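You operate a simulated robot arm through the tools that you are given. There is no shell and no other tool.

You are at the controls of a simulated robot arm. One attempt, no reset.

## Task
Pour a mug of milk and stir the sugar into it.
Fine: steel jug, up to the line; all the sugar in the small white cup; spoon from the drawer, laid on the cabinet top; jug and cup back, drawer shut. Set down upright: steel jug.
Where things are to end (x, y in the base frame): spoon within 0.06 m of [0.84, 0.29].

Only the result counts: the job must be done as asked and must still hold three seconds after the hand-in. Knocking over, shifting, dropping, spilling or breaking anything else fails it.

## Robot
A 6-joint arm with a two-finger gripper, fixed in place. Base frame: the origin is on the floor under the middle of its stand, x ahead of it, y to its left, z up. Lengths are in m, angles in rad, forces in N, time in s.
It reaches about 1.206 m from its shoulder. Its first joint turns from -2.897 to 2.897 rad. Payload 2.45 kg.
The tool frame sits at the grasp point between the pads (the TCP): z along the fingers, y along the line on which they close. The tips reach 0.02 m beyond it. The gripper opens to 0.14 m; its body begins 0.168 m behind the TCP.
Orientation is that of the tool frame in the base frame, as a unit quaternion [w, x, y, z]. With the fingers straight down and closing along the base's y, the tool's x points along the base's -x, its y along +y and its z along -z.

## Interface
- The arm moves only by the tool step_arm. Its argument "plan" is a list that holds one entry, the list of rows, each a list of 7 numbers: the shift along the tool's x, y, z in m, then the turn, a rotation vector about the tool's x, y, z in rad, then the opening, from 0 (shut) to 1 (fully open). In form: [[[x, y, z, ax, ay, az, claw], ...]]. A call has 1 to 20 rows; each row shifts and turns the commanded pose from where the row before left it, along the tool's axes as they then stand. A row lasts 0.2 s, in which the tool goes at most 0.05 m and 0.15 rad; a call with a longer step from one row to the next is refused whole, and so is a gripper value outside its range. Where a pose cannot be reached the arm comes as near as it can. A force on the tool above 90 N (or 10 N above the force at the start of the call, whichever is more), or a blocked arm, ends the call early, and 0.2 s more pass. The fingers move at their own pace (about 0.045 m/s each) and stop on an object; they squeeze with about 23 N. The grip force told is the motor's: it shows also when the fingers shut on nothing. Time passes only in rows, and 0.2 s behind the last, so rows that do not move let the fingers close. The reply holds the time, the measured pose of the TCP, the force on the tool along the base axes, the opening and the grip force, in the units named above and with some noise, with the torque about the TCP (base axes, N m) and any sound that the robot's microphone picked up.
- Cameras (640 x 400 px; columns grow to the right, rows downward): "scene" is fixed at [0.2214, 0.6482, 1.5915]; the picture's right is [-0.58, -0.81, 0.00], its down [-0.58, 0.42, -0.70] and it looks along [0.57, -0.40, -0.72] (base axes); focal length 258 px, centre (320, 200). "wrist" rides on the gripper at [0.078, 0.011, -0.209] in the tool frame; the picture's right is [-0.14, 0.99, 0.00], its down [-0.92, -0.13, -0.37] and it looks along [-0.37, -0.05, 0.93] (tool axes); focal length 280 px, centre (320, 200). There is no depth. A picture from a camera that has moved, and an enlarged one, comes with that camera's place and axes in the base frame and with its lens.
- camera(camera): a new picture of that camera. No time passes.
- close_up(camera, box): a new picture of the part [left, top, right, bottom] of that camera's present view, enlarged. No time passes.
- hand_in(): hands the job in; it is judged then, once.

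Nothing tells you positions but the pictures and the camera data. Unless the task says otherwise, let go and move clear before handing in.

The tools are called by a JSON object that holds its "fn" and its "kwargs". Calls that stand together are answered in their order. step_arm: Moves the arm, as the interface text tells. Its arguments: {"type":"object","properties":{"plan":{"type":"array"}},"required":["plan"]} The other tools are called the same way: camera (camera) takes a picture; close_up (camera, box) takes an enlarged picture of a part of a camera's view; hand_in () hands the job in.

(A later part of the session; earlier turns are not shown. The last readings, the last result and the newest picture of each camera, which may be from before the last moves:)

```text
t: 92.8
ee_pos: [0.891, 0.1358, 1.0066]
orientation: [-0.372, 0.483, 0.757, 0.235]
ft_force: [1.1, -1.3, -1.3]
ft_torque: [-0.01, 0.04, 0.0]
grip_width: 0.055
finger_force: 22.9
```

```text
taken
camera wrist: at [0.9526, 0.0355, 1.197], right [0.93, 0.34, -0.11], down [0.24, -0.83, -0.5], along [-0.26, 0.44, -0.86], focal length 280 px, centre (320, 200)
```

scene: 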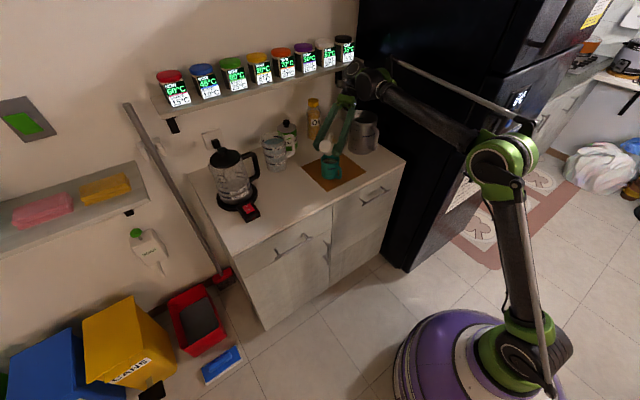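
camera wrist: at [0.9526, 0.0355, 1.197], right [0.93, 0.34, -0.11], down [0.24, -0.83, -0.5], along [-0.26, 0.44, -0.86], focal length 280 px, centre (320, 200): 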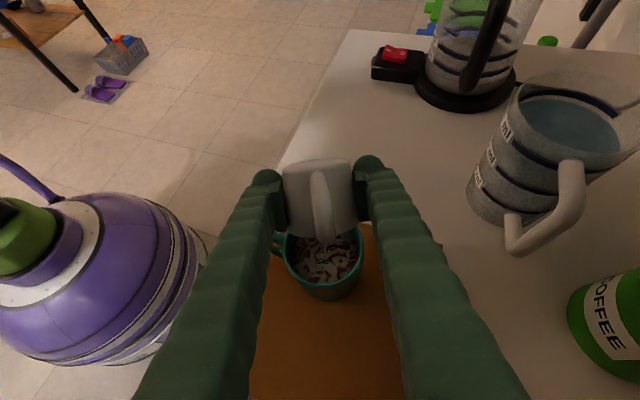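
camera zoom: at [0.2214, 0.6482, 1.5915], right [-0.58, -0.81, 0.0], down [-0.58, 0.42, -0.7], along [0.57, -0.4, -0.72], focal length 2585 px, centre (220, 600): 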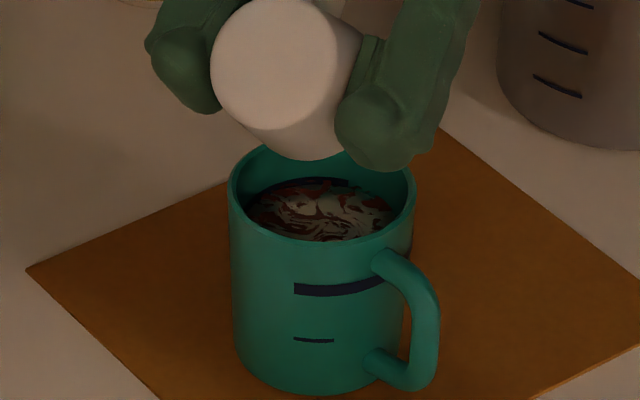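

The sugar appears fully poured, with none visible on the mat. I'm rotating the cup back up the same way and raising it.

{"fn": "step_arm", "kwargs": {"plan": [[[0, 0, 0, 0, -0.149, 0, 0], [0, 0, 0, 0, -0.149, 0, 0], [0, 0, 0, 0, -0.149, 0, 0], [0, 0, 0, 0, -0.149, 0, 0], [0, 0, 0, 0, -0.149, 0, 0], [0, 0, 0, 0, -0.149, 0, 0], [0, 0, 0, 0, -0.149, 0, 0], [0, 0, 0, 0, -0.149, 0, 0], [0, 0, 0, 0, -0.149, 0, 0], [0, 0, 0, 0, -0.149, 0, 0], [0, 0, 0, 0, -0.15, 0, 0], [-0.021, 0, -0.0234, 0, 0, 0, 0], [-0.021, 0, -0.0234, 0, 0, 0, 0], [0, 0, 0, 0, 0, 0, 0]]]}}

{"fn": "camera", "kwargs": {"camera": "wrist"}}

{"fn": "close_up", "kwargs": {"camera": "scene", "box": [290, 100, 390, 200]}}

```text
t: 95.8
ee_pos: [0.8921, 0.1347, 1.0708]
orientation: [0.301, 0.501, 0.788, -0.192]
ft_force: [-0.5, -0.4, -0.5]
ft_torque: [0.0, -0.02, 0.01]
grip_width: 0.055
finger_force: 22.7
```

```text
taken
camera wrist: at [0.8187, 0.3195, 1.1734], right [0.94, 0.33, 0.09], down [0.07, -0.45, 0.89], along [0.33, -0.83, -0.45], focal length 280 px, centre (320, 200)
```

wrist: 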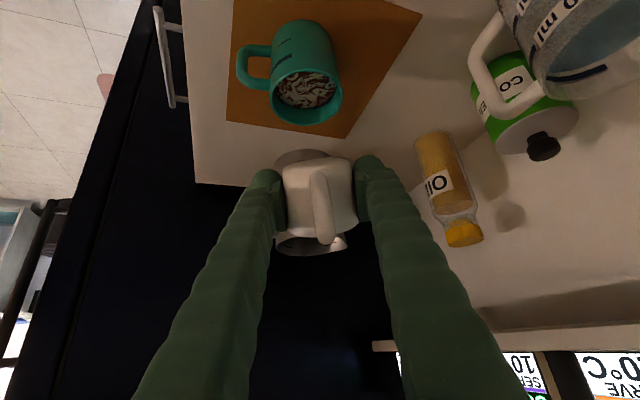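

```text
4.00 times, centred on (340, 150) of scene
camera zoom: at [0.2214, 0.6482, 1.5915], right [-0.58, -0.81, 0.0], down [-0.58, 0.42, -0.7], along [0.57, -0.4, -0.72], focal length 1034 px, centre (240, 400)
```

zoom: 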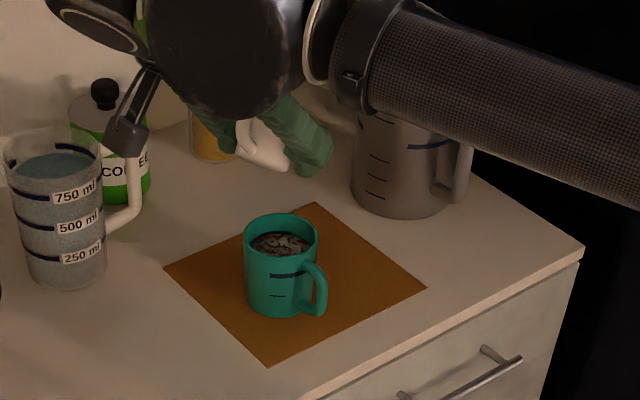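

Clean so far: the mat has no sugar on it and the mug is undisturbed. I'm swinging the cup back over its home spot and levelling it.

{"fn": "step_arm", "kwargs": {"plan": [[[-0.0324, -0.0272, 0.0157, 0, 0, 0, 0], [-0.0324, -0.0272, 0.0157, 0, 0, 0, 0], [-0.0324, -0.0272, 0.0157, 0, 0, 0, 0], [0, 0, 0, -0.0948, 0, -0.1053, 0], [0, 0, 0, -0.0948, 0, -0.1053, 0], [0, 0, 0, -0.0948, 0, -0.1053, 0], [0, 0, 0, -0.0948, 0, -0.1053, 0], [0, 0, 0, -0.0948, 0, -0.1053, 0], [0, 0, 0, -0.0948, 0, -0.1053, 0], [0, 0, 0, -0.0948, 0, -0.1053, 0], [0, 0, 0, -0.0948, 0, -0.1053, 0], [0, 0, 0, 0, -0.14, 0, 0], [0, 0, 0, 0, -0.14, 0, 0], [0, 0, 0, 0, -0.14, 0, 0], [0, 0, 0, 0, -0.14, 0, 0], [0, 0, 0, 0, -0.14, 0, 0], [0, 0, 0, 0, 0, 0, 0]]]}}

{"fn": "close_up", "kwargs": {"camera": "scene", "box": [348, 106, 374, 126]}}

{"fn": "camera", "kwargs": {"camera": "wrist"}}

{"fn": "camera", "kwargs": {"camera": "scene"}}

```text
t: 99.4
ee_pos: [0.8628, 0.0077, 1.1003]
orientation: [0.656, 0.001, 0.755, 0.0]
ft_force: [0.6, -0.2, 0.3]
ft_torque: [-0.01, 0.03, 0.01]
grip_width: 0.0547
finger_force: 23.6
```

```text
16.00 times, centred on (361, 116) of scene
camera zoom: at [0.2214, 0.6482, 1.5915], right [-0.58, -0.81, 0.0], down [-0.58, 0.42, -0.7], along [0.57, -0.4, -0.72], focal length 4135 px, centre (-336, 1544)
```

zoom: 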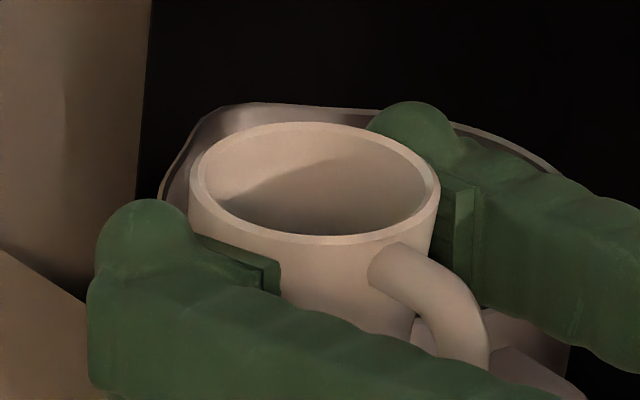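

```text
taken
camera wrist: at [0.6445, 0.0192, 1.052], right [0.02, 0.99, 0.14], down [-0.24, -0.13, 0.96], along [0.97, -0.05, 0.23], focal length 280 px, centre (320, 200)
```

wrist: 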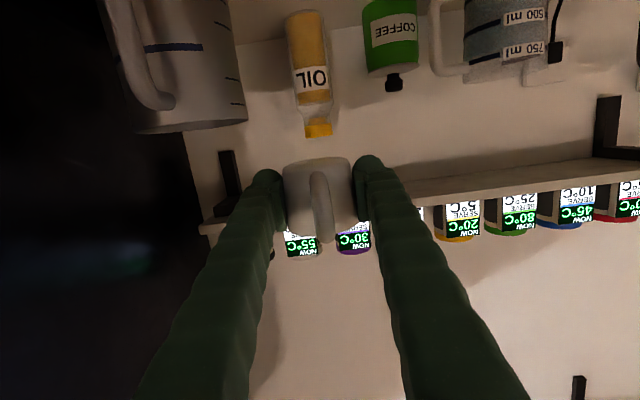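

```text
taken
```

scene: 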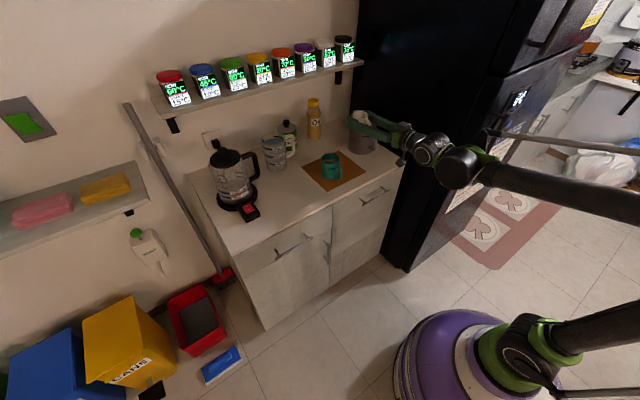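

The cup is level above its spot. I'm lowering it back to its original place on the mat.

{"fn": "step_arm", "kwargs": {"plan": [[[0.0198, 0, 0.0028, 0, 0, 0, 0], [0.0396, 0, 0.0056, 0, 0, 0, 0], [0.0396, 0, 0.0056, 0, 0, 0, 0], [0.0396, 0, 0.0056, 0, 0, 0, 0], [0.0396, 0, 0.0056, 0, 0, 0, 0], [0.0149, 0, 0.0021, 0, 0, 0, 0], [0.005, -0.001, 0.0007, 0, 0, 0, 0], [0, 0, 0, 0, 0, 0, 0]]]}}

{"fn": "close_up", "kwargs": {"camera": "scene", "box": [310, 140, 400, 200]}}

```text
t: 101.2
ee_pos: [0.8633, 0.0058, 0.8993]
orientation: [0.655, 0.001, 0.756, 0.0]
ft_force: [0.8, 0.0, -1.2]
ft_torque: [0.0, 0.01, 0.03]
grip_width: 0.0548
finger_force: 22.8
```

```text
6.67 times, centred on (355, 170) of scene
camera zoom: at [0.2214, 0.6482, 1.5915], right [-0.58, -0.81, 0.0], down [-0.58, 0.42, -0.7], along [0.57, -0.4, -0.72], focal length 1723 px, centre (87, 400)
```

zoom: 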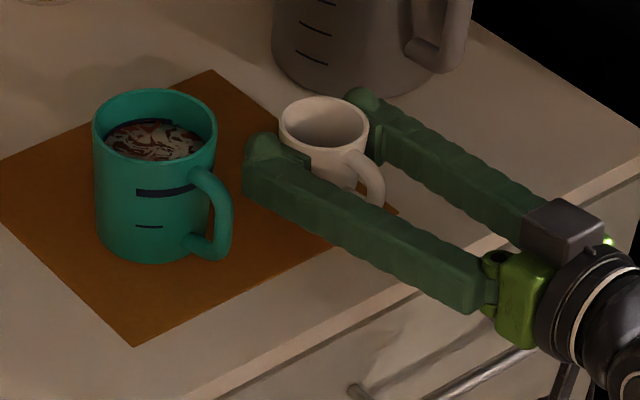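

{"fn": "step_arm", "kwargs": {"plan": [[[0.002, 0, 0.0, 0, 0, 0, 0], [0.002, 0, 0.0, 0, 0, 0, 0], [0.002, 0, 0.0, 0, 0, 0, 0], [0.002, 0, 0.0, 0, 0, 0, 0]]]}}

```text
t: 102.2
ee_pos: [0.8617, 0.0068, 0.8913]
orientation: [0.656, 0.0, 0.755, 0.0]
ft_force: [-0.5, 0.5, -0.7]
ft_torque: [0.01, 0.01, 0.01]
grip_width: 0.0549
finger_force: 23.1
```

{"fn": "step_arm", "kwargs": {"plan": [[[0.0015, 0, 0.0, 0, 0, 0, 0], [0.001, 0, 0.0, 0, 0, 0, 0]]]}}

```text
t: 102.8
ee_pos: [0.8603, 0.0062, 0.8899]
orientation: [0.655, 0.001, 0.756, -0.001]
ft_force: [2.4, -0.7, 4.0]
ft_torque: [0.02, -0.09, 0.0]
grip_width: 0.0545
finger_force: 22.8
```

It has touched down. I'm releasing to the same narrow opening so the left finger stays clear of the mug.

{"fn": "step_arm", "kwargs": {"plan": [[[0, 0, 0, 0, 0, 0, 0.55], [0, 0, 0, 0, 0, 0, 0.55], [0, 0, 0, 0, 0, 0, 0.55]]]}}

{"fn": "close_up", "kwargs": {"camera": "scene", "box": [310, 140, 400, 200]}}

{"fn": "camera", "kwargs": {"camera": "wrist"}}

```text
t: 103.6
ee_pos: [0.8599, 0.0059, 0.8886]
orientation: [0.655, 0.001, 0.755, -0.001]
ft_force: [-0.4, 0.6, 0.6]
ft_torque: [0.01, 0.02, -0.02]
grip_width: 0.0771
finger_force: 0.0
```

```text
6.67 times, centred on (355, 170) of scene
camera zoom: at [0.2214, 0.6482, 1.5915], right [-0.58, -0.81, 0.0], down [-0.58, 0.42, -0.7], along [0.57, -0.4, -0.72], focal length 1723 px, centre (87, 400)
```

zoom: 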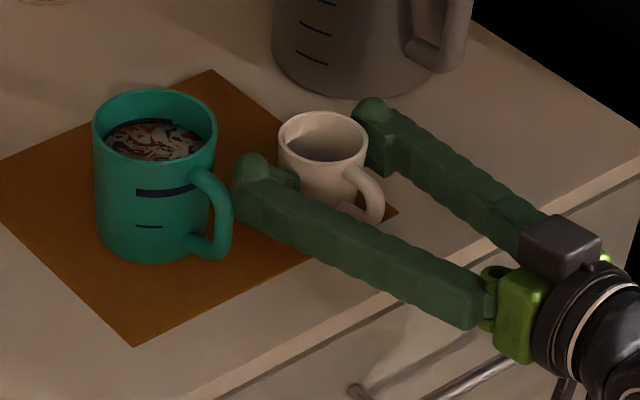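

```text
taken
camera wrist: at [0.6429, 0.0185, 0.8416], right [0.02, 0.99, 0.14], down [-0.24, -0.13, 0.96], along [0.97, -0.05, 0.23], focal length 280 px, centre (320, 200)
```

wrist: 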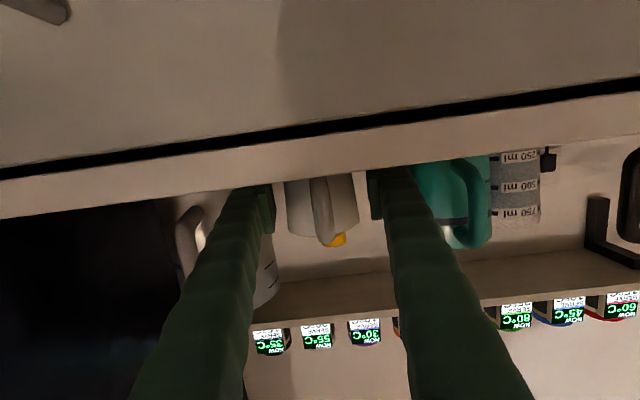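

The cup is back where it was. I'm retreating straight out, then raising to look inside the cup and mug from above.

{"fn": "step_arm", "kwargs": {"plan": [[[0.004, 0, -0.0285, 0, 0, 0, 0.55], [0.006, 0, -0.0429, 0, 0, 0, 0.55], [0.006, 0, -0.0429, 0, 0, 0, 0.55], [0.006, 0, -0.0429, 0, 0, 0, 0.55], [-0.045, 0, -0.0063, 0, 0, 0, 0.55], [-0.045, 0, -0.0063, 0, 0, 0, 0.55], [-0.045, 0, -0.0063, 0, 0, 0, 0.55], [-0.045, 0, -0.0063, 0, 0, 0, 0.55], [0, 0, 0, 0, 0.15, 0, 1], [0, 0, 0, 0, 0.15, 0, 1], [0, 0, 0, 0, 0.15, 0, 1], [0, 0, 0, 0, 0.15, 0, 1], [0, 0, 0, 0, 0.15, 0, 1], [0, 0, 0, 0, 0.15, 0, 1]]]}}

{"fn": "camera", "kwargs": {"camera": "wrist"}}

{"fn": "camera", "kwargs": {"camera": "scene"}}

```text
t: 106.6
ee_pos: [0.7008, 0.0063, 1.0713]
orientation: [0.26, 0.0, 0.966, 0.0]
ft_force: [-0.2, -0.2, 0.6]
ft_torque: [-0.01, -0.09, -0.03]
grip_width: 0.1397
finger_force: 0.0
```

```text
taken
camera wrist: at [0.5284, 0.0181, 1.2132], right [0.12, 0.99, 0.07], down [0.61, -0.13, 0.78], along [0.78, -0.05, -0.62], focal length 280 px, centre (320, 200)
```

wrist: 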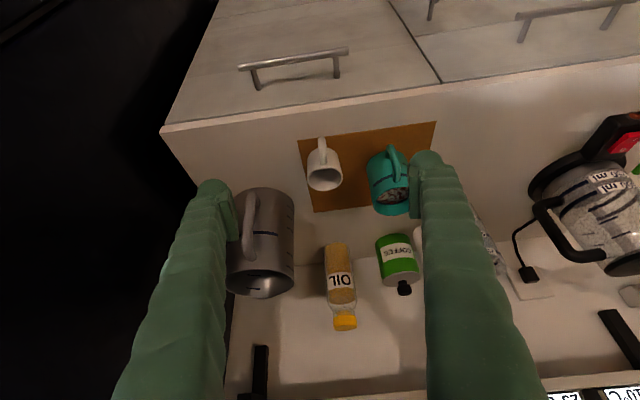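

```text
taken
```

scene: 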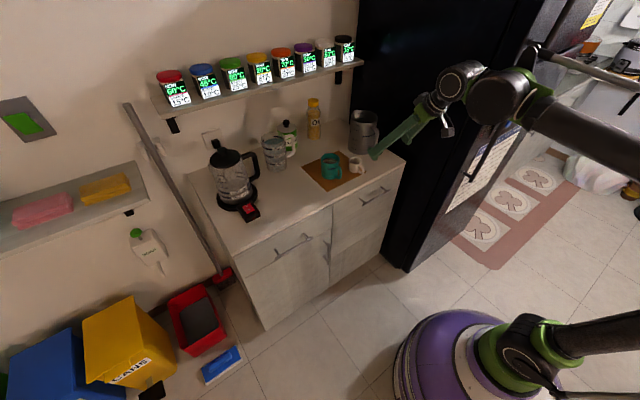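

{"fn": "close_up", "kwargs": {"camera": "wrist", "box": [290, 120, 440, 230]}}

{"fn": "close_up", "kwargs": {"camera": "scene", "box": [315, 145, 375, 185]}}

{"fn": "close_up", "kwargs": {"camera": "wrist", "box": [300, 140, 350, 200]}}

```text
3.64 times, centred on (365, 175) of wrist
camera zoom: at [0.5284, 0.0181, 1.2132], right [0.12, 0.99, 0.07], down [0.61, -0.13, 0.78], along [0.78, -0.05, -0.62], focal length 1020 px, centre (156, 291)
```

zoom: 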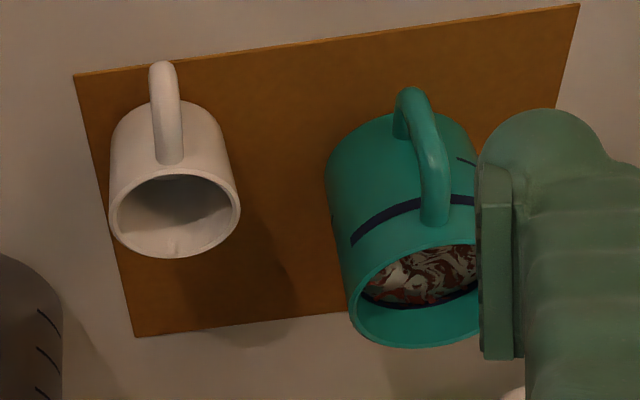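

```text
10.00 times, centred on (345, 165) of scene
camera zoom: at [0.2214, 0.6482, 1.5915], right [-0.58, -0.81, 0.0], down [-0.58, 0.42, -0.7], along [0.57, -0.4, -0.72], focal length 2585 px, centre (70, 550)
```

zoom: 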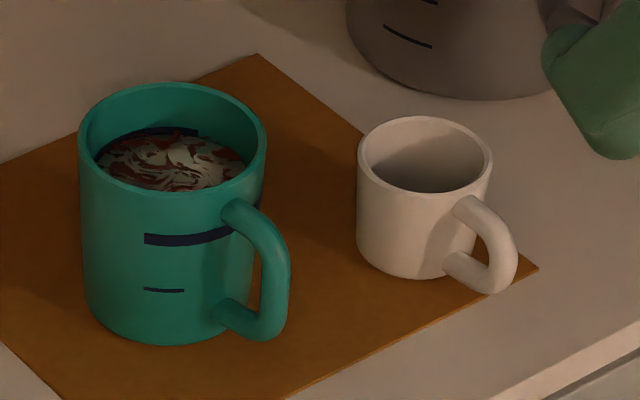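

```text
6.67 times, centred on (325, 170) of wrist
camera zoom: at [0.5284, 0.0181, 1.2132], right [0.12, 0.99, 0.07], down [0.61, -0.13, 0.78], along [0.78, -0.05, -0.62], focal length 1869 px, centre (287, 400)
```

zoom: 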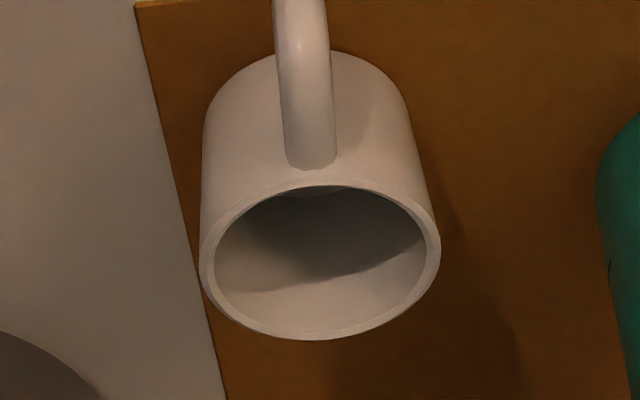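

The cup looks empty from here. I'll go higher and look straight down into it to be sure.

{"fn": "step_arm", "kwargs": {"plan": [[[-0.02, 0, -0.0346, 0, 0, 0, 1], [-0.02, 0, -0.0346, 0, 0, 0, 1], [-0.02, 0, -0.0346, 0, 0, 0, 1], [-0.02, 0, -0.0346, 0, 0, 0, 1], [-0.02, 0, -0.0346, 0, 0, 0, 1], [0, 0, 0, 0, 0.13, 0, 1], [0, 0, 0, 0, 0.13, 0, 1], [0, 0, 0, 0, 0.13, 0, 1], [0, 0, 0, 0, 0.13, 0, 1], [0, 0, 0, 0, 0, 0, 1]]]}}

{"fn": "camera", "kwargs": {"camera": "wrist"}}

{"fn": "close_up", "kwargs": {"camera": "wrist", "box": [300, 190, 400, 290]}}

```text
t: 108.8
ee_pos: [0.7006, 0.005, 1.2706]
orientation: [0.005, 0.001, 1.0, -0.001]
ft_force: [0.6, -0.3, 0.3]
ft_torque: [-0.03, 0.02, -0.02]
grip_width: 0.1401
finger_force: 0.1
```

```text
taken
camera wrist: at [0.6216, 0.018, 1.4798], right [0.14, 0.99, 0.0], down [0.92, -0.13, 0.38], along [0.37, -0.05, -0.93], focal length 280 px, centre (320, 200)
```

wrist: 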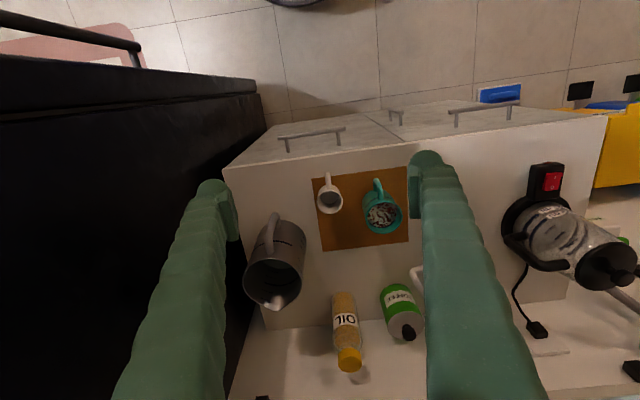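

```text
4.00 times, centred on (350, 240) of wrist
camera zoom: at [0.6216, 0.018, 1.4798], right [0.14, 0.99, 0.0], down [0.92, -0.13, 0.38], along [0.37, -0.05, -0.93], focal length 1122 px, centre (200, 40)
```

zoom: 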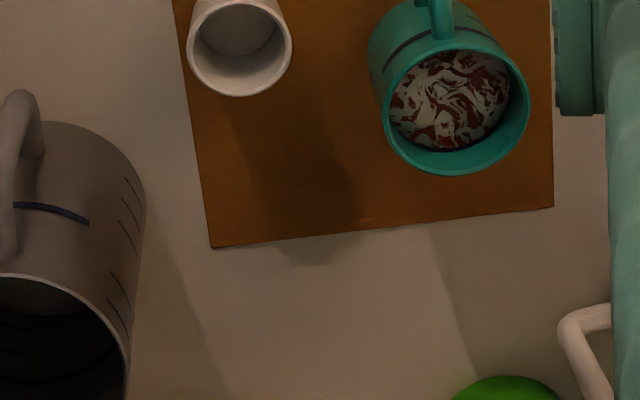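

{"fn": "close_up", "kwargs": {"camera": "wrist", "box": [310, 170, 360, 220]}}

{"fn": "close_up", "kwargs": {"camera": "wrist", "box": [360, 180, 410, 240]}}

{"fn": "close_up", "kwargs": {"camera": "wrist", "box": [240, 210, 320, 320]}}

{"fn": "close_up", "kwargs": {"camera": "wrist", "box": [360, 60, 620, 200]}}

```text
8.00 times, centred on (335, 195) of wrist
camera zoom: at [0.6216, 0.018, 1.4798], right [0.14, 0.99, 0.0], down [0.92, -0.13, 0.38], along [0.37, -0.05, -0.93], focal length 2243 px, centre (200, 240)
```

zoom: 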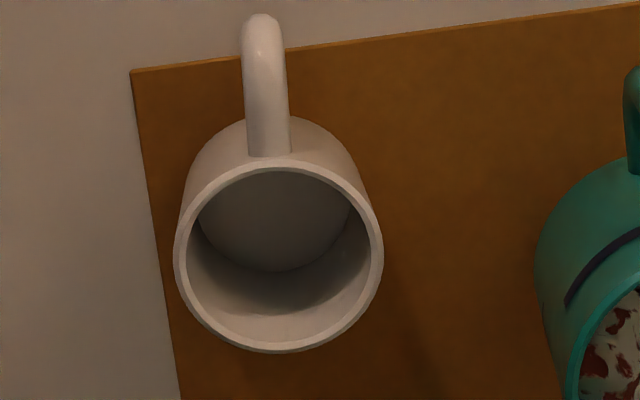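

```text
6.67 times, centred on (385, 210) of wrist
camera zoom: at [0.6216, 0.018, 1.4798], right [0.14, 0.99, 0.0], down [0.92, -0.13, 0.38], along [0.37, -0.05, -0.93], focal length 1869 px, centre (-113, 133)
```

zoom: 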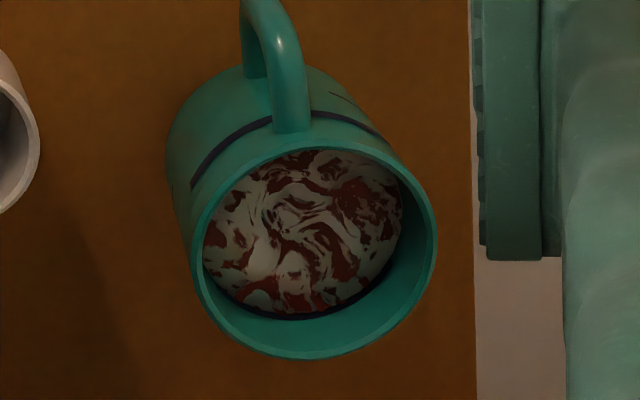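

```text
3.64 times, centred on (280, 265) of wrist
camera zoom: at [0.6216, 0.018, 1.4798], right [0.14, 0.99, 0.0], down [0.92, -0.13, 0.38], along [0.37, -0.05, -0.93], focal length 1020 px, centre (466, -36)
```

zoom: 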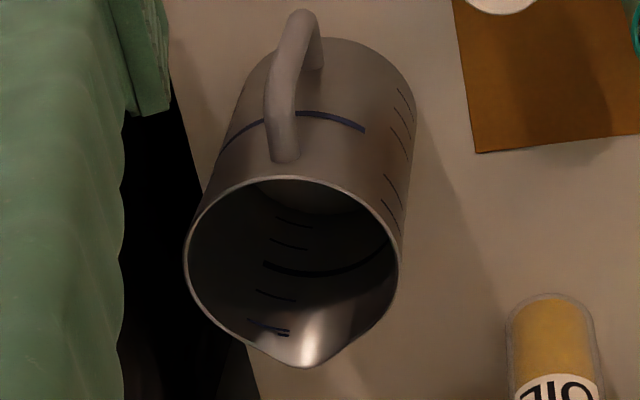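

```text
2.46 times, centred on (490, 130) of wrist
camera zoom: at [0.6216, 0.018, 1.4798], right [0.14, 0.99, 0.0], down [0.92, -0.13, 0.38], along [0.37, -0.05, -0.93], focal length 690 px, centre (-98, 372)
```

zoom: 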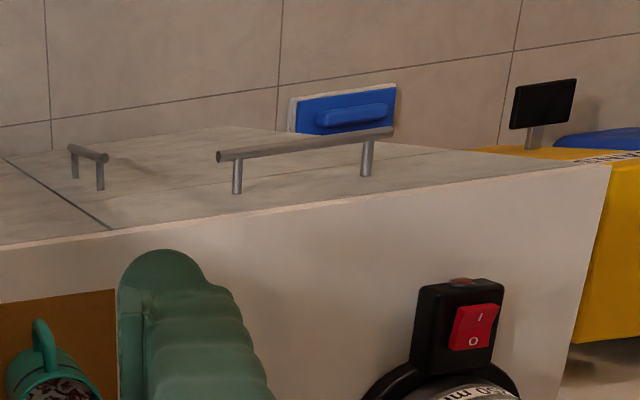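

The cup is empty and the mug shows milk on the line with unmixed streaks, so it needs stirring. Next is the left-hand drawer, with its handle around (0.725, 0.41, 0.757), so I'm moving in front of it and levelling the tool.

{"fn": "step_arm", "kwargs": {"plan": [[[0.012, 0.04, 0.015, 0, 0, 0, 1], [0.012, 0.04, 0.015, 0, 0, 0, 1], [0.012, 0.04, 0.015, 0, 0, 0, 1], [0.012, 0.04, 0.015, 0, 0, 0, 1], [0.012, 0.04, 0.015, 0, 0, 0, 1], [0.012, 0.04, 0.015, 0, 0, 0, 1], [0.012, 0.04, 0.015, 0, 0, 0, 1], [0.012, 0.04, 0.015, 0, 0, 0, 1], [0.012, 0.04, 0.015, 0, 0, 0, 1], [0.012, 0.04, 0.015, 0, 0, 0, 1], [0, 0, 0, 0, -0.136, 0, 1], [0, 0, 0, 0, -0.136, 0, 1], [0, 0, 0, 0, -0.136, 0, 1], [0, 0, 0, 0, -0.136, 0, 1], [0, 0, 0, 0, -0.136, 0, 1], [0, 0, 0, 0, -0.136, 0, 1], [0, 0, 0, 0, -0.136, 0, 1], [0, 0, 0, 0, -0.136, 0, 1], [0, 0, 0, 0, -0.136, 0, 1], [0, 0, 0, 0, -0.136, 0, 1]]]}}

{"fn": "camera", "kwargs": {"camera": "wrist"}}

{"fn": "camera", "kwargs": {"camera": "scene"}}

```text
t: 113.0
ee_pos: [0.5823, 0.4064, 1.1209]
orientation: [0.633, 0.001, 0.774, 0.0]
ft_force: [-0.8, -0.6, -0.3]
ft_torque: [0.02, 0.02, 0.01]
grip_width: 0.1402
finger_force: 0.1
```

```text
taken
camera wrist: at [0.3629, 0.4187, 1.0853], right [0.03, 0.99, 0.14], down [-0.18, -0.13, 0.98], along [0.98, -0.05, 0.17], focal length 280 px, centre (320, 200)
```

wrist: 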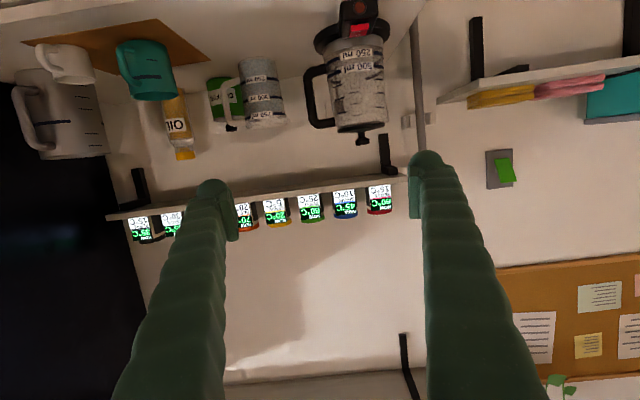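

```text
taken
```

scene: 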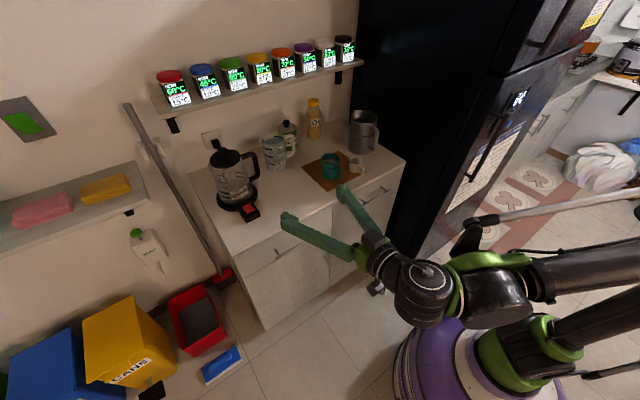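

The fingers are level in front of the left drawer. I'm rolling the tool 90° so the fingers close vertically on the horizontal bar, and lowering toward it.

{"fn": "step_arm", "kwargs": {"plan": [[[0, 0, 0, 0, 0, 0.1428, 0.5], [0, 0, 0, 0, 0, 0.1428, 0.5], [0, 0, 0, 0, 0, 0.1428, 0.5], [0, 0, 0, 0, 0, 0.1428, 0.5], [0, 0, 0, 0, 0, 0.1428, 0.5], [0, 0, 0, 0, 0, 0.1428, 0.5], [0, 0, 0, 0, 0, 0.1428, 0.5], [0, 0, 0, 0, 0, 0.1428, 0.5], [0, 0, 0, 0, 0, 0.1428, 0.5], [0, 0, 0, 0, 0, 0.1428, 0.5], [0, 0, 0, 0, 0, 0.1428, 0.5], [0, -0.04, 0.0085, 0, 0, 0, 0.5], [0, -0.04, 0.0085, 0, 0, 0, 0.5], [0, -0.04, 0.0085, 0, 0, 0, 0.5], [0, -0.04, 0.0085, 0, 0, 0, 0.5], [0, -0.04, 0.0085, 0, 0, 0, 0.5], [0, -0.04, 0.0085, 0, 0, 0, 0.5], [0, -0.04, 0.0085, 0, 0, 0, 0.5]]]}}

{"fn": "camera", "kwargs": {"camera": "wrist"}}

{"fn": "camera", "kwargs": {"camera": "scene"}}

```text
t: 116.8
ee_pos: [0.5834, 0.4076, 0.8351]
orientation: [0.449, 0.546, 0.551, 0.443]
ft_force: [-0.3, -0.1, 0.8]
ft_torque: [0.01, -0.04, 0.04]
grip_width: 0.0701
finger_force: 0.1
```

```text
taken
camera wrist: at [0.382, 0.4867, 0.8878], right [0.2, -0.13, 0.97], down [-0.39, -0.92, -0.04], along [0.9, -0.37, -0.24], focal length 280 px, centre (320, 200)
```

wrist: 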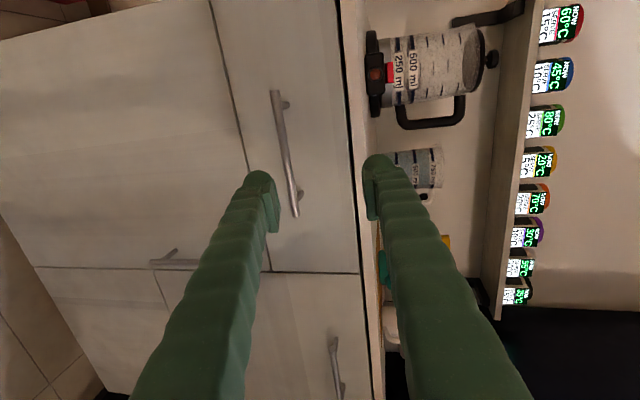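

```text
taken
```

scene: 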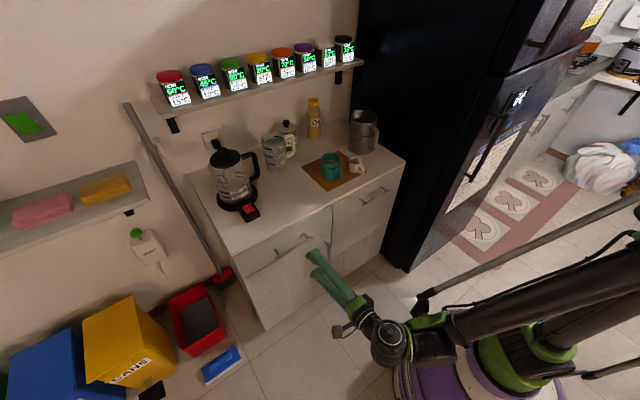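

The handle bar is clearly visible at about z = 0.760, spanning y = 0.324 to 0.489. I'm approaching it.

{"fn": "step_arm", "kwargs": {"plan": [[[0, -0.0218, 0.0437, 0, 0, 0, 0.5], [0, -0.0218, 0.0437, 0, 0, 0, 0.5], [0, -0.006, 0.002, 0, 0, 0, 0.5], [0, 0, 0, 0, 0, 0, 0.5]]]}}

{"fn": "camera", "kwargs": {"camera": "wrist"}}

{"fn": "close_up", "kwargs": {"camera": "scene", "box": [240, 200, 380, 300]}}

```text
t: 117.8
ee_pos: [0.6633, 0.4077, 0.766]
orientation: [0.447, 0.548, 0.548, 0.448]
ft_force: [0.5, -0.8, -0.1]
ft_torque: [0.03, 0.01, -0.01]
grip_width: 0.0701
finger_force: 0.1
```

```text
taken
camera wrist: at [0.4613, 0.4863, 0.8201], right [0.2, -0.14, 0.97], down [-0.39, -0.92, -0.05], along [0.9, -0.37, -0.24], focal length 280 px, centre (320, 200)
```

wrist: 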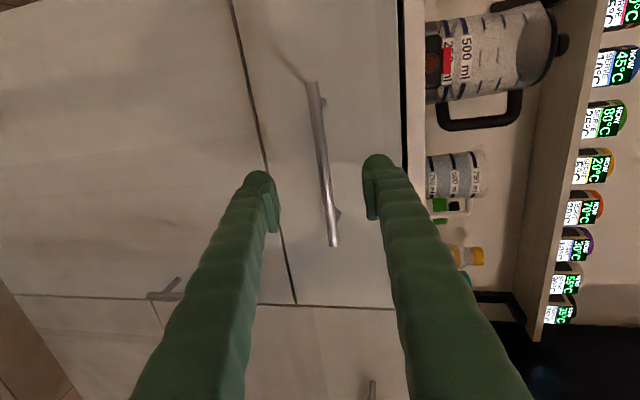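

```text
4.00 times, centred on (310, 250) of scene
camera zoom: at [0.2214, 0.6482, 1.5915], right [-0.58, -0.81, 0.0], down [-0.58, 0.42, -0.7], along [0.57, -0.4, -0.72], focal length 1034 px, centre (360, 0)
```

zoom: 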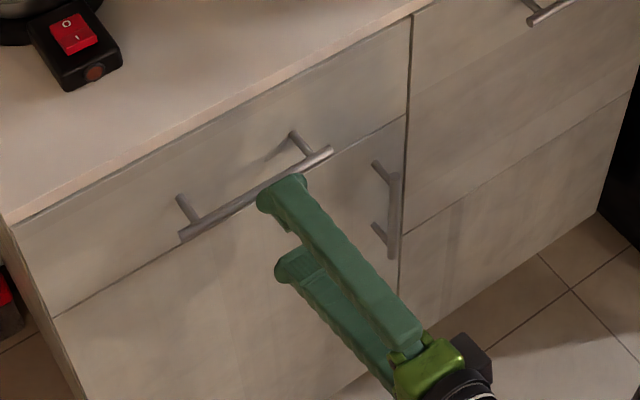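

The bar is centred between the fingers. I'm advancing the last 6 cm and gripping.

{"fn": "step_arm", "kwargs": {"plan": [[[0, 0.0024, 0.0295, 0, 0, 0, 0.5], [0, 0.0024, 0.0295, 0, 0, 0, 0.5], [0, 0, 0, 0, 0, 0, 0], [0, 0, 0, 0, 0, 0, 0], [0, 0, 0, 0, 0, 0, 0], [0, 0, 0, 0, 0, 0, 0], [0, 0, 0, 0, 0, 0, 0]]]}}

{"fn": "camera", "kwargs": {"camera": "wrist"}}

```text
t: 119.4
ee_pos: [0.7221, 0.4078, 0.7606]
orientation: [0.448, 0.548, 0.547, 0.447]
ft_force: [-1.2, -0.8, 0.5]
ft_torque: [0.03, -0.03, 0.02]
grip_width: 0.0083
finger_force: 34.5
```

```text
taken
camera wrist: at [0.5193, 0.4864, 0.8127], right [0.2, -0.14, 0.97], down [-0.39, -0.92, -0.05], along [0.9, -0.37, -0.24], focal length 280 px, centre (320, 200)
```

wrist: 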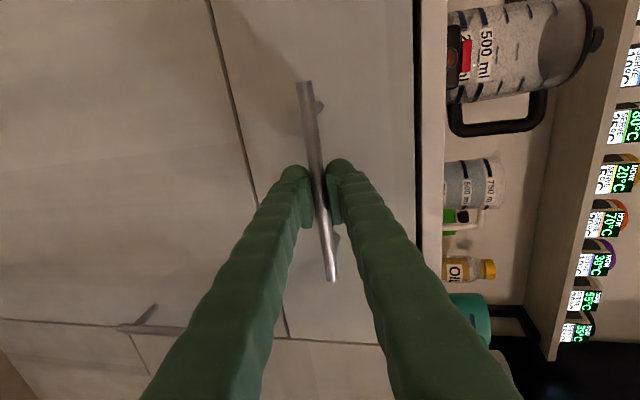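

The bar is gripped. I'm pulling the drawer out gently.

{"fn": "step_arm", "kwargs": {"plan": [[[0, -0.002, -0.0098, 0, 0, 0, 0], [0, -0.004, -0.0196, 0, 0, 0, 0], [0, -0.004, -0.0196, 0, 0, 0, 0], [0, -0.004, -0.0196, 0, 0, 0, 0], [0, 0, 0, 0, 0, 0, 0]]]}}

{"fn": "camera", "kwargs": {"camera": "scene"}}

{"fn": "camera", "kwargs": {"camera": "wrist"}}

```text
t: 120.6
ee_pos: [0.6514, 0.406, 0.7598]
orientation: [0.447, 0.548, 0.548, 0.447]
ft_force: [-2.0, 12.2, 6.2]
ft_torque: [0.56, -0.04, 0.12]
grip_width: 0.0082
finger_force: 36.0
```

```text
taken
```

scene: 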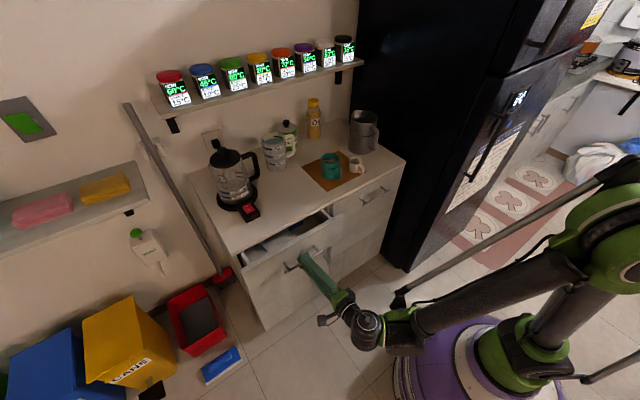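

```text
taken
camera wrist: at [0.448, 0.486, 0.8125], right [0.2, -0.14, 0.97], down [-0.39, -0.92, -0.05], along [0.9, -0.36, -0.23], focal length 280 px, centre (320, 200)
```

wrist: 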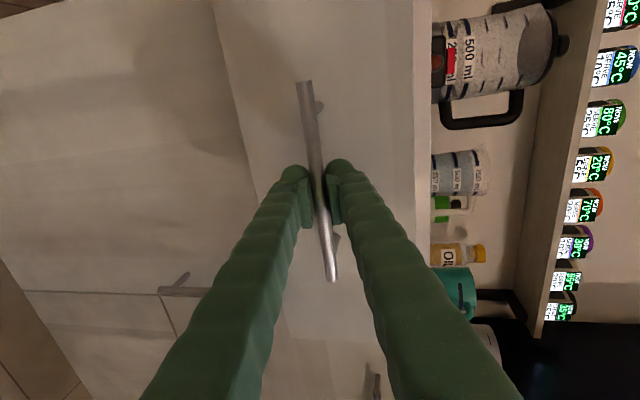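

The drawer slides open smoothly and I can see items inside. I'll zoom in.

{"fn": "close_up", "kwargs": {"camera": "scene", "box": [235, 195, 345, 285]}}

```text
4.44 times, centred on (290, 240) of scene
camera zoom: at [0.2214, 0.6482, 1.5915], right [-0.58, -0.81, 0.0], down [-0.58, 0.42, -0.7], along [0.57, -0.4, -0.72], focal length 1149 px, centre (453, 22)
```

zoom: 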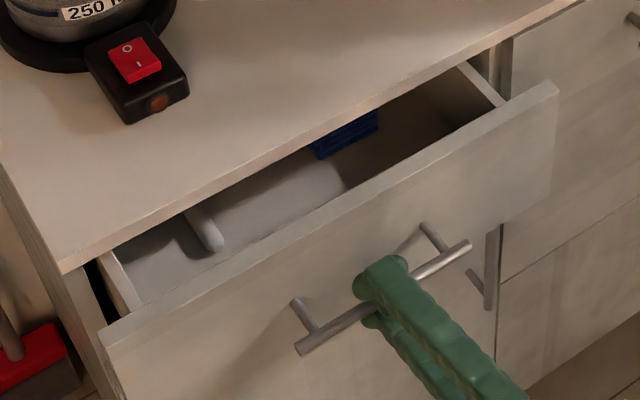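

I can see what looks like a spoon end on a grey mat and a blue object. I'm opening the drawer further.

{"fn": "step_arm", "kwargs": {"plan": [[[0, -0.004, -0.0196, 0, 0, 0, 0], [0, -0.005, -0.0245, 0, 0, 0, 0], [0, -0.005, -0.0245, 0, 0, 0, 0], [0, -0.005, -0.0245, 0, 0, 0, 0], [0, -0.005, -0.0245, 0, 0, 0, 0], [0, 0, 0, 0, 0, 0, 0]]]}}

{"fn": "close_up", "kwargs": {"camera": "scene", "box": [215, 185, 375, 305]}}

{"fn": "camera", "kwargs": {"camera": "wrist"}}

```text
t: 122.0
ee_pos: [0.5414, 0.4038, 0.7595]
orientation: [0.449, 0.543, 0.558, 0.439]
ft_force: [1.1, 34.1, 10.1]
ft_torque: [1.08, 0.0, -0.3]
grip_width: 0.0081
finger_force: 36.0
out of reach, approached as far as the arm can: row 4, 5
```

```text
3.33 times, centred on (295, 245) of scene
camera zoom: at [0.2214, 0.6482, 1.5915], right [-0.58, -0.81, 0.0], down [-0.58, 0.42, -0.7], along [0.57, -0.4, -0.72], focal length 862 px, centre (403, 50)
```

zoom: 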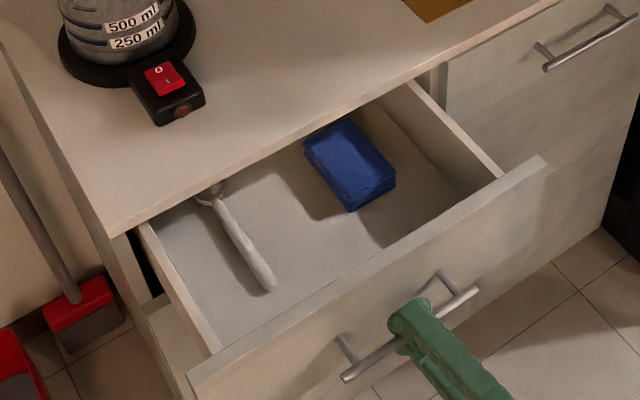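

```text
taken
camera wrist: at [0.3401, 0.4821, 0.8129], right [0.21, -0.11, 0.97], down [-0.38, -0.92, -0.03], along [0.9, -0.36, -0.24], focal length 280 px, centre (320, 200)
```

wrist: 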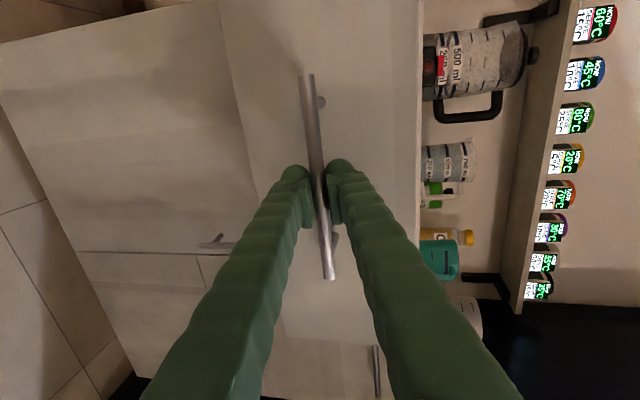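

The drawer is about 18 cm open, and I can see a spoon lying along x on the left (handle toward the front) and a blue sponge. The arm is at its limit here, so I'll ease the drawer back a little, release the bar and back off.

{"fn": "step_arm", "kwargs": {"plan": [[[0, 0.003, 0.0147, 0, 0, 0, 0], [0, 0.003, 0.0147, 0, 0, 0, 0], [0, 0.003, 0.0147, 0, 0, 0, 0], [0, 0, 0, 0, 0, 0, 0]]]}}

{"fn": "camera", "kwargs": {"camera": "wrist"}}

```text
t: 123.0
ee_pos: [0.591, 0.3994, 0.7587]
orientation: [0.447, 0.547, 0.55, 0.445]
ft_force: [1.6, 29.1, 1.6]
ft_torque: [0.43, 0.02, -0.15]
grip_width: 0.0071
finger_force: 35.7
out of reach, approached as far as the arm can: row 1
```

```text
taken
camera wrist: at [0.3894, 0.4786, 0.8123], right [0.2, -0.13, 0.97], down [-0.39, -0.92, -0.05], along [0.9, -0.37, -0.24], focal length 280 px, centre (320, 200)
```

wrist: 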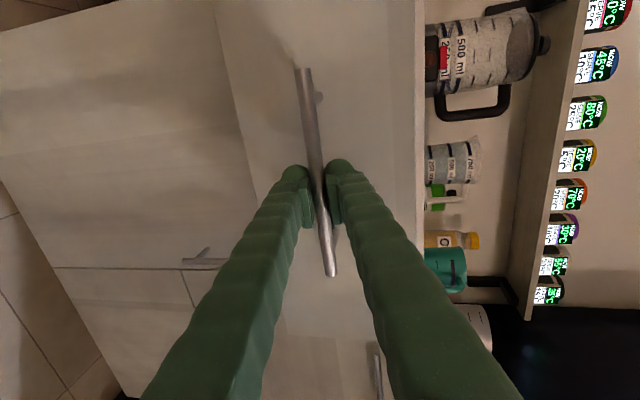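

{"fn": "step_arm", "kwargs": {"plan": [[[0, 0, 0, 0, 0, 0, 0.55], [0, 0, 0, 0, 0, 0, 0.55], [0, 0, 0, 0, 0, 0, 0.55], [0, 0, 0, 0, 0, 0, 0.55], [0, -0.003, -0.0147, 0, 0, 0, 0.55], [0, -0.003, -0.0147, 0, 0, 0, 0.55], [0, -0.003, -0.0147, 0, 0, 0, 0.55]]]}}

{"fn": "camera", "kwargs": {"camera": "wrist"}}

{"fn": "close_up", "kwargs": {"camera": "scene", "box": [215, 185, 375, 305]}}

```text
t: 124.6
ee_pos: [0.552, 0.3951, 0.7609]
orientation: [0.448, 0.545, 0.555, 0.441]
ft_force: [0.0, 0.1, -0.8]
ft_torque: [0.04, -0.02, 0.01]
grip_width: 0.0771
finger_force: 0.1
out of reach, approached as far as the arm can: row 6, 7
```

```text
taken
camera wrist: at [0.351, 0.4734, 0.8141], right [0.21, -0.12, 0.97], down [-0.38, -0.92, -0.03], along [0.9, -0.36, -0.24], focal length 280 px, centre (320, 200)
```

wrist: 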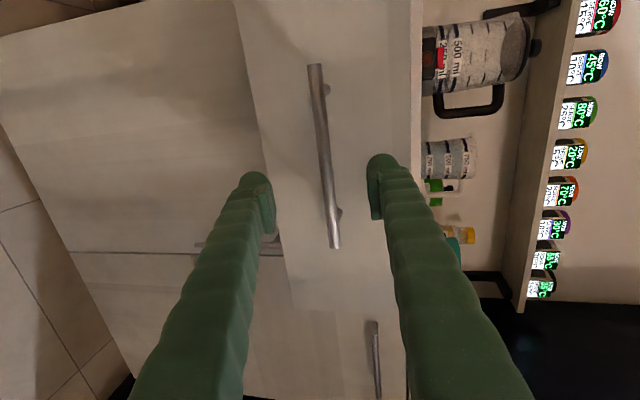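

```text
3.33 times, centred on (295, 245) of scene
camera zoom: at [0.2214, 0.6482, 1.5915], right [-0.58, -0.81, 0.0], down [-0.58, 0.42, -0.7], along [0.57, -0.4, -0.72], focal length 862 px, centre (403, 50)
```

zoom: 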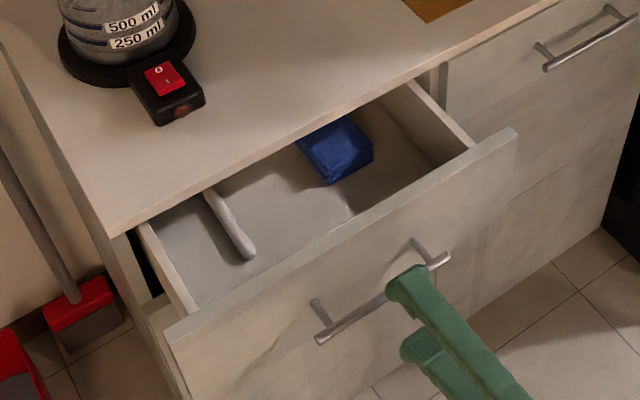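

The bar is released. I'm moving straight up, clear of the bar.

{"fn": "step_arm", "kwargs": {"plan": [[[0, 0.0196, -0.004, 0, 0, 0, 0.55], [0, 0.0196, -0.004, 0, 0, 0, 0.55], [0, 0.0294, -0.006, 0, 0, 0, 0.55], [0, 0.0392, -0.008, 0, 0, 0, 0.4], [0, 0.0392, -0.008, 0, 0, 0, 0.2], [0, 0.0392, -0.008, 0, 0, 0, 0], [0, 0.0392, -0.008, 0, 0, 0, 0]]]}}

{"fn": "camera", "kwargs": {"camera": "scene"}}

{"fn": "camera", "kwargs": {"camera": "wrist"}}

```text
t: 126.2
ee_pos: [0.5687, 0.3837, 0.9929]
orientation: [0.448, 0.547, 0.551, 0.443]
ft_force: [-0.5, 0.6, 0.8]
ft_torque: [0.01, 0.03, -0.01]
grip_width: 0.0002
finger_force: 7.7
out of reach, approached as far as the arm can: row 1, 2, 3, 6
```

```text
taken
```

scene: 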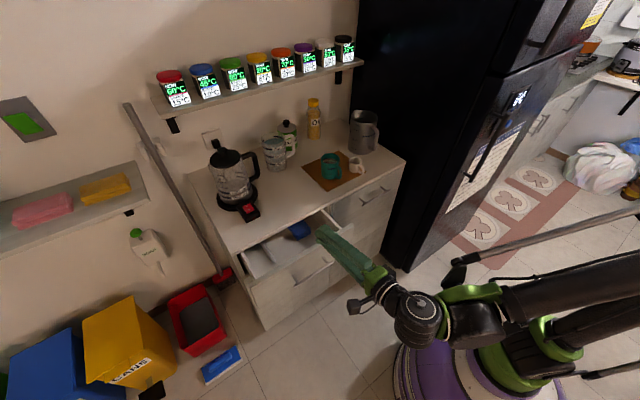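

```text
taken
camera wrist: at [0.3664, 0.4643, 1.0464], right [0.2, -0.13, 0.97], down [-0.38, -0.92, -0.04], along [0.9, -0.37, -0.24], focal length 280 px, centre (320, 200)
```

wrist: 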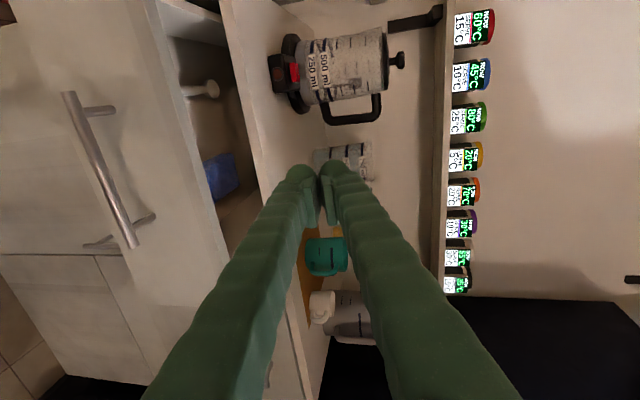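

I'm now above the drawer. I'll point the closed fingers down so I can push the drawer further open from inside.

{"fn": "step_arm", "kwargs": {"plan": [[[0, 0, 0, 0.137, 0, 0, 0], [0, 0, 0, 0.137, 0, 0, 0], [0, 0, 0, 0.137, 0, 0, 0], [0, 0, 0, 0.137, 0, 0, 0], [0, 0, 0, 0.137, 0, 0, 0], [0, 0, 0, 0.137, 0, 0, 0], [0, 0, 0, 0.137, 0, 0, 0], [0, 0, 0, 0.137, 0, 0, 0], [0, 0, 0, 0.137, 0, 0, 0], [0, 0, 0, 0.137, 0, 0, 0], [0, 0, 0, 0, 0, 0, 0]]]}}

{"fn": "camera", "kwargs": {"camera": "wrist"}}

{"fn": "camera", "kwargs": {"camera": "scene"}}

```text
t: 128.6
ee_pos: [0.5668, 0.387, 0.9899]
orientation: [-0.001, 0.707, 0.707, -0.001]
ft_force: [0.5, -0.8, 0.9]
ft_torque: [-0.02, -0.01, -0.02]
grip_width: 0.0
finger_force: 23.1
```

```text
taken
camera wrist: at [0.5781, 0.4661, 1.2005], right [0.99, -0.14, 0.0], down [-0.13, -0.92, 0.37], along [-0.05, -0.36, -0.93], focal length 280 px, centre (320, 200)
```

wrist: 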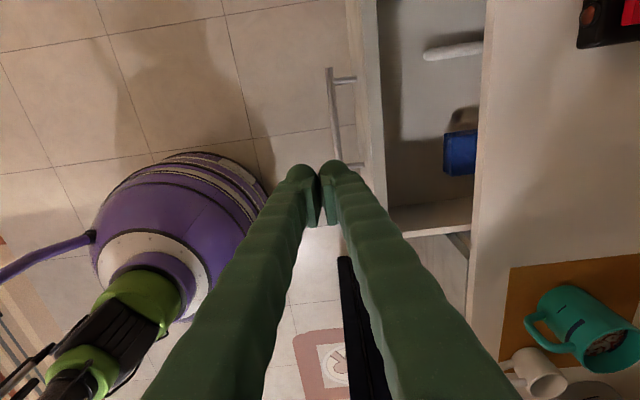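

```text
taken
```

scene: 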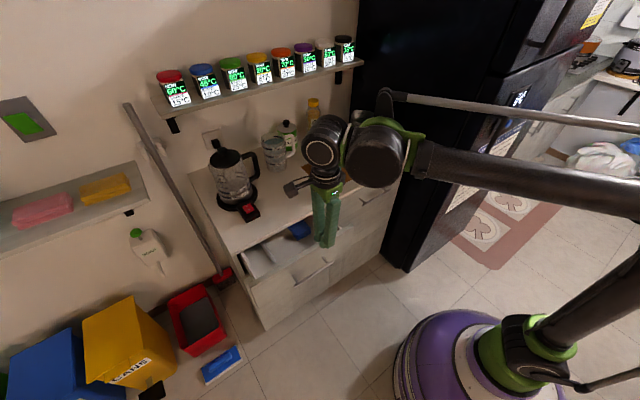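

From above I can see the drawer front's inner face at x≈0.653 and the spoon's handle end near (0.745, 0.492). I'm inserting the closed fingers behind the front panel.

{"fn": "step_arm", "kwargs": {"plan": [[[0.0077, 0.042, 0, 0, 0, 0, 0], [0.0077, 0.042, 0, 0, 0, 0, 0], [0.0077, 0.042, 0, 0, 0, 0, 0], [0, 0, 0.045, 0, 0, 0, 0], [0, 0, 0.045, 0, 0, 0, 0], [0, 0, 0.045, 0, 0, 0, 0], [0, 0, 0.04, 0, 0, 0, 0], [0, 0, 0, 0, 0, 0, 0]]]}}

{"fn": "camera", "kwargs": {"camera": "wrist"}}

{"fn": "close_up", "kwargs": {"camera": "scene", "box": [235, 185, 375, 295]}}

```text
t: 130.4
ee_pos: [0.6925, 0.4099, 0.8144]
orientation: [0.001, 0.708, 0.707, 0.0]
ft_force: [-0.7, -0.9, -0.7]
ft_torque: [-0.01, -0.01, 0.01]
grip_width: 0.0
finger_force: 23.0
```

```text
taken
camera wrist: at [0.7041, 0.4896, 1.0235], right [0.99, -0.14, 0.0], down [-0.13, -0.92, 0.37], along [-0.05, -0.36, -0.93], focal length 280 px, centre (320, 200)
```

wrist: 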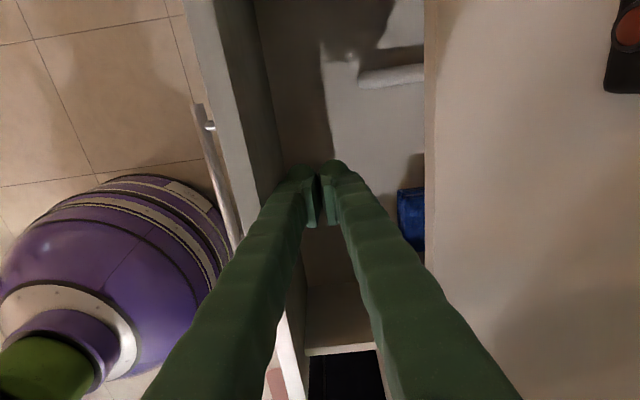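

```text
3.64 times, centred on (305, 240) of scene
camera zoom: at [0.2214, 0.6482, 1.5915], right [-0.58, -0.81, 0.0], down [-0.58, 0.42, -0.7], along [0.57, -0.4, -0.72], focal length 940 px, centre (374, 54)
```

zoom: 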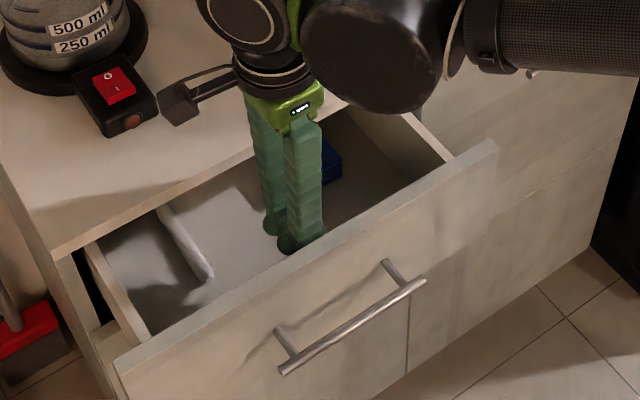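

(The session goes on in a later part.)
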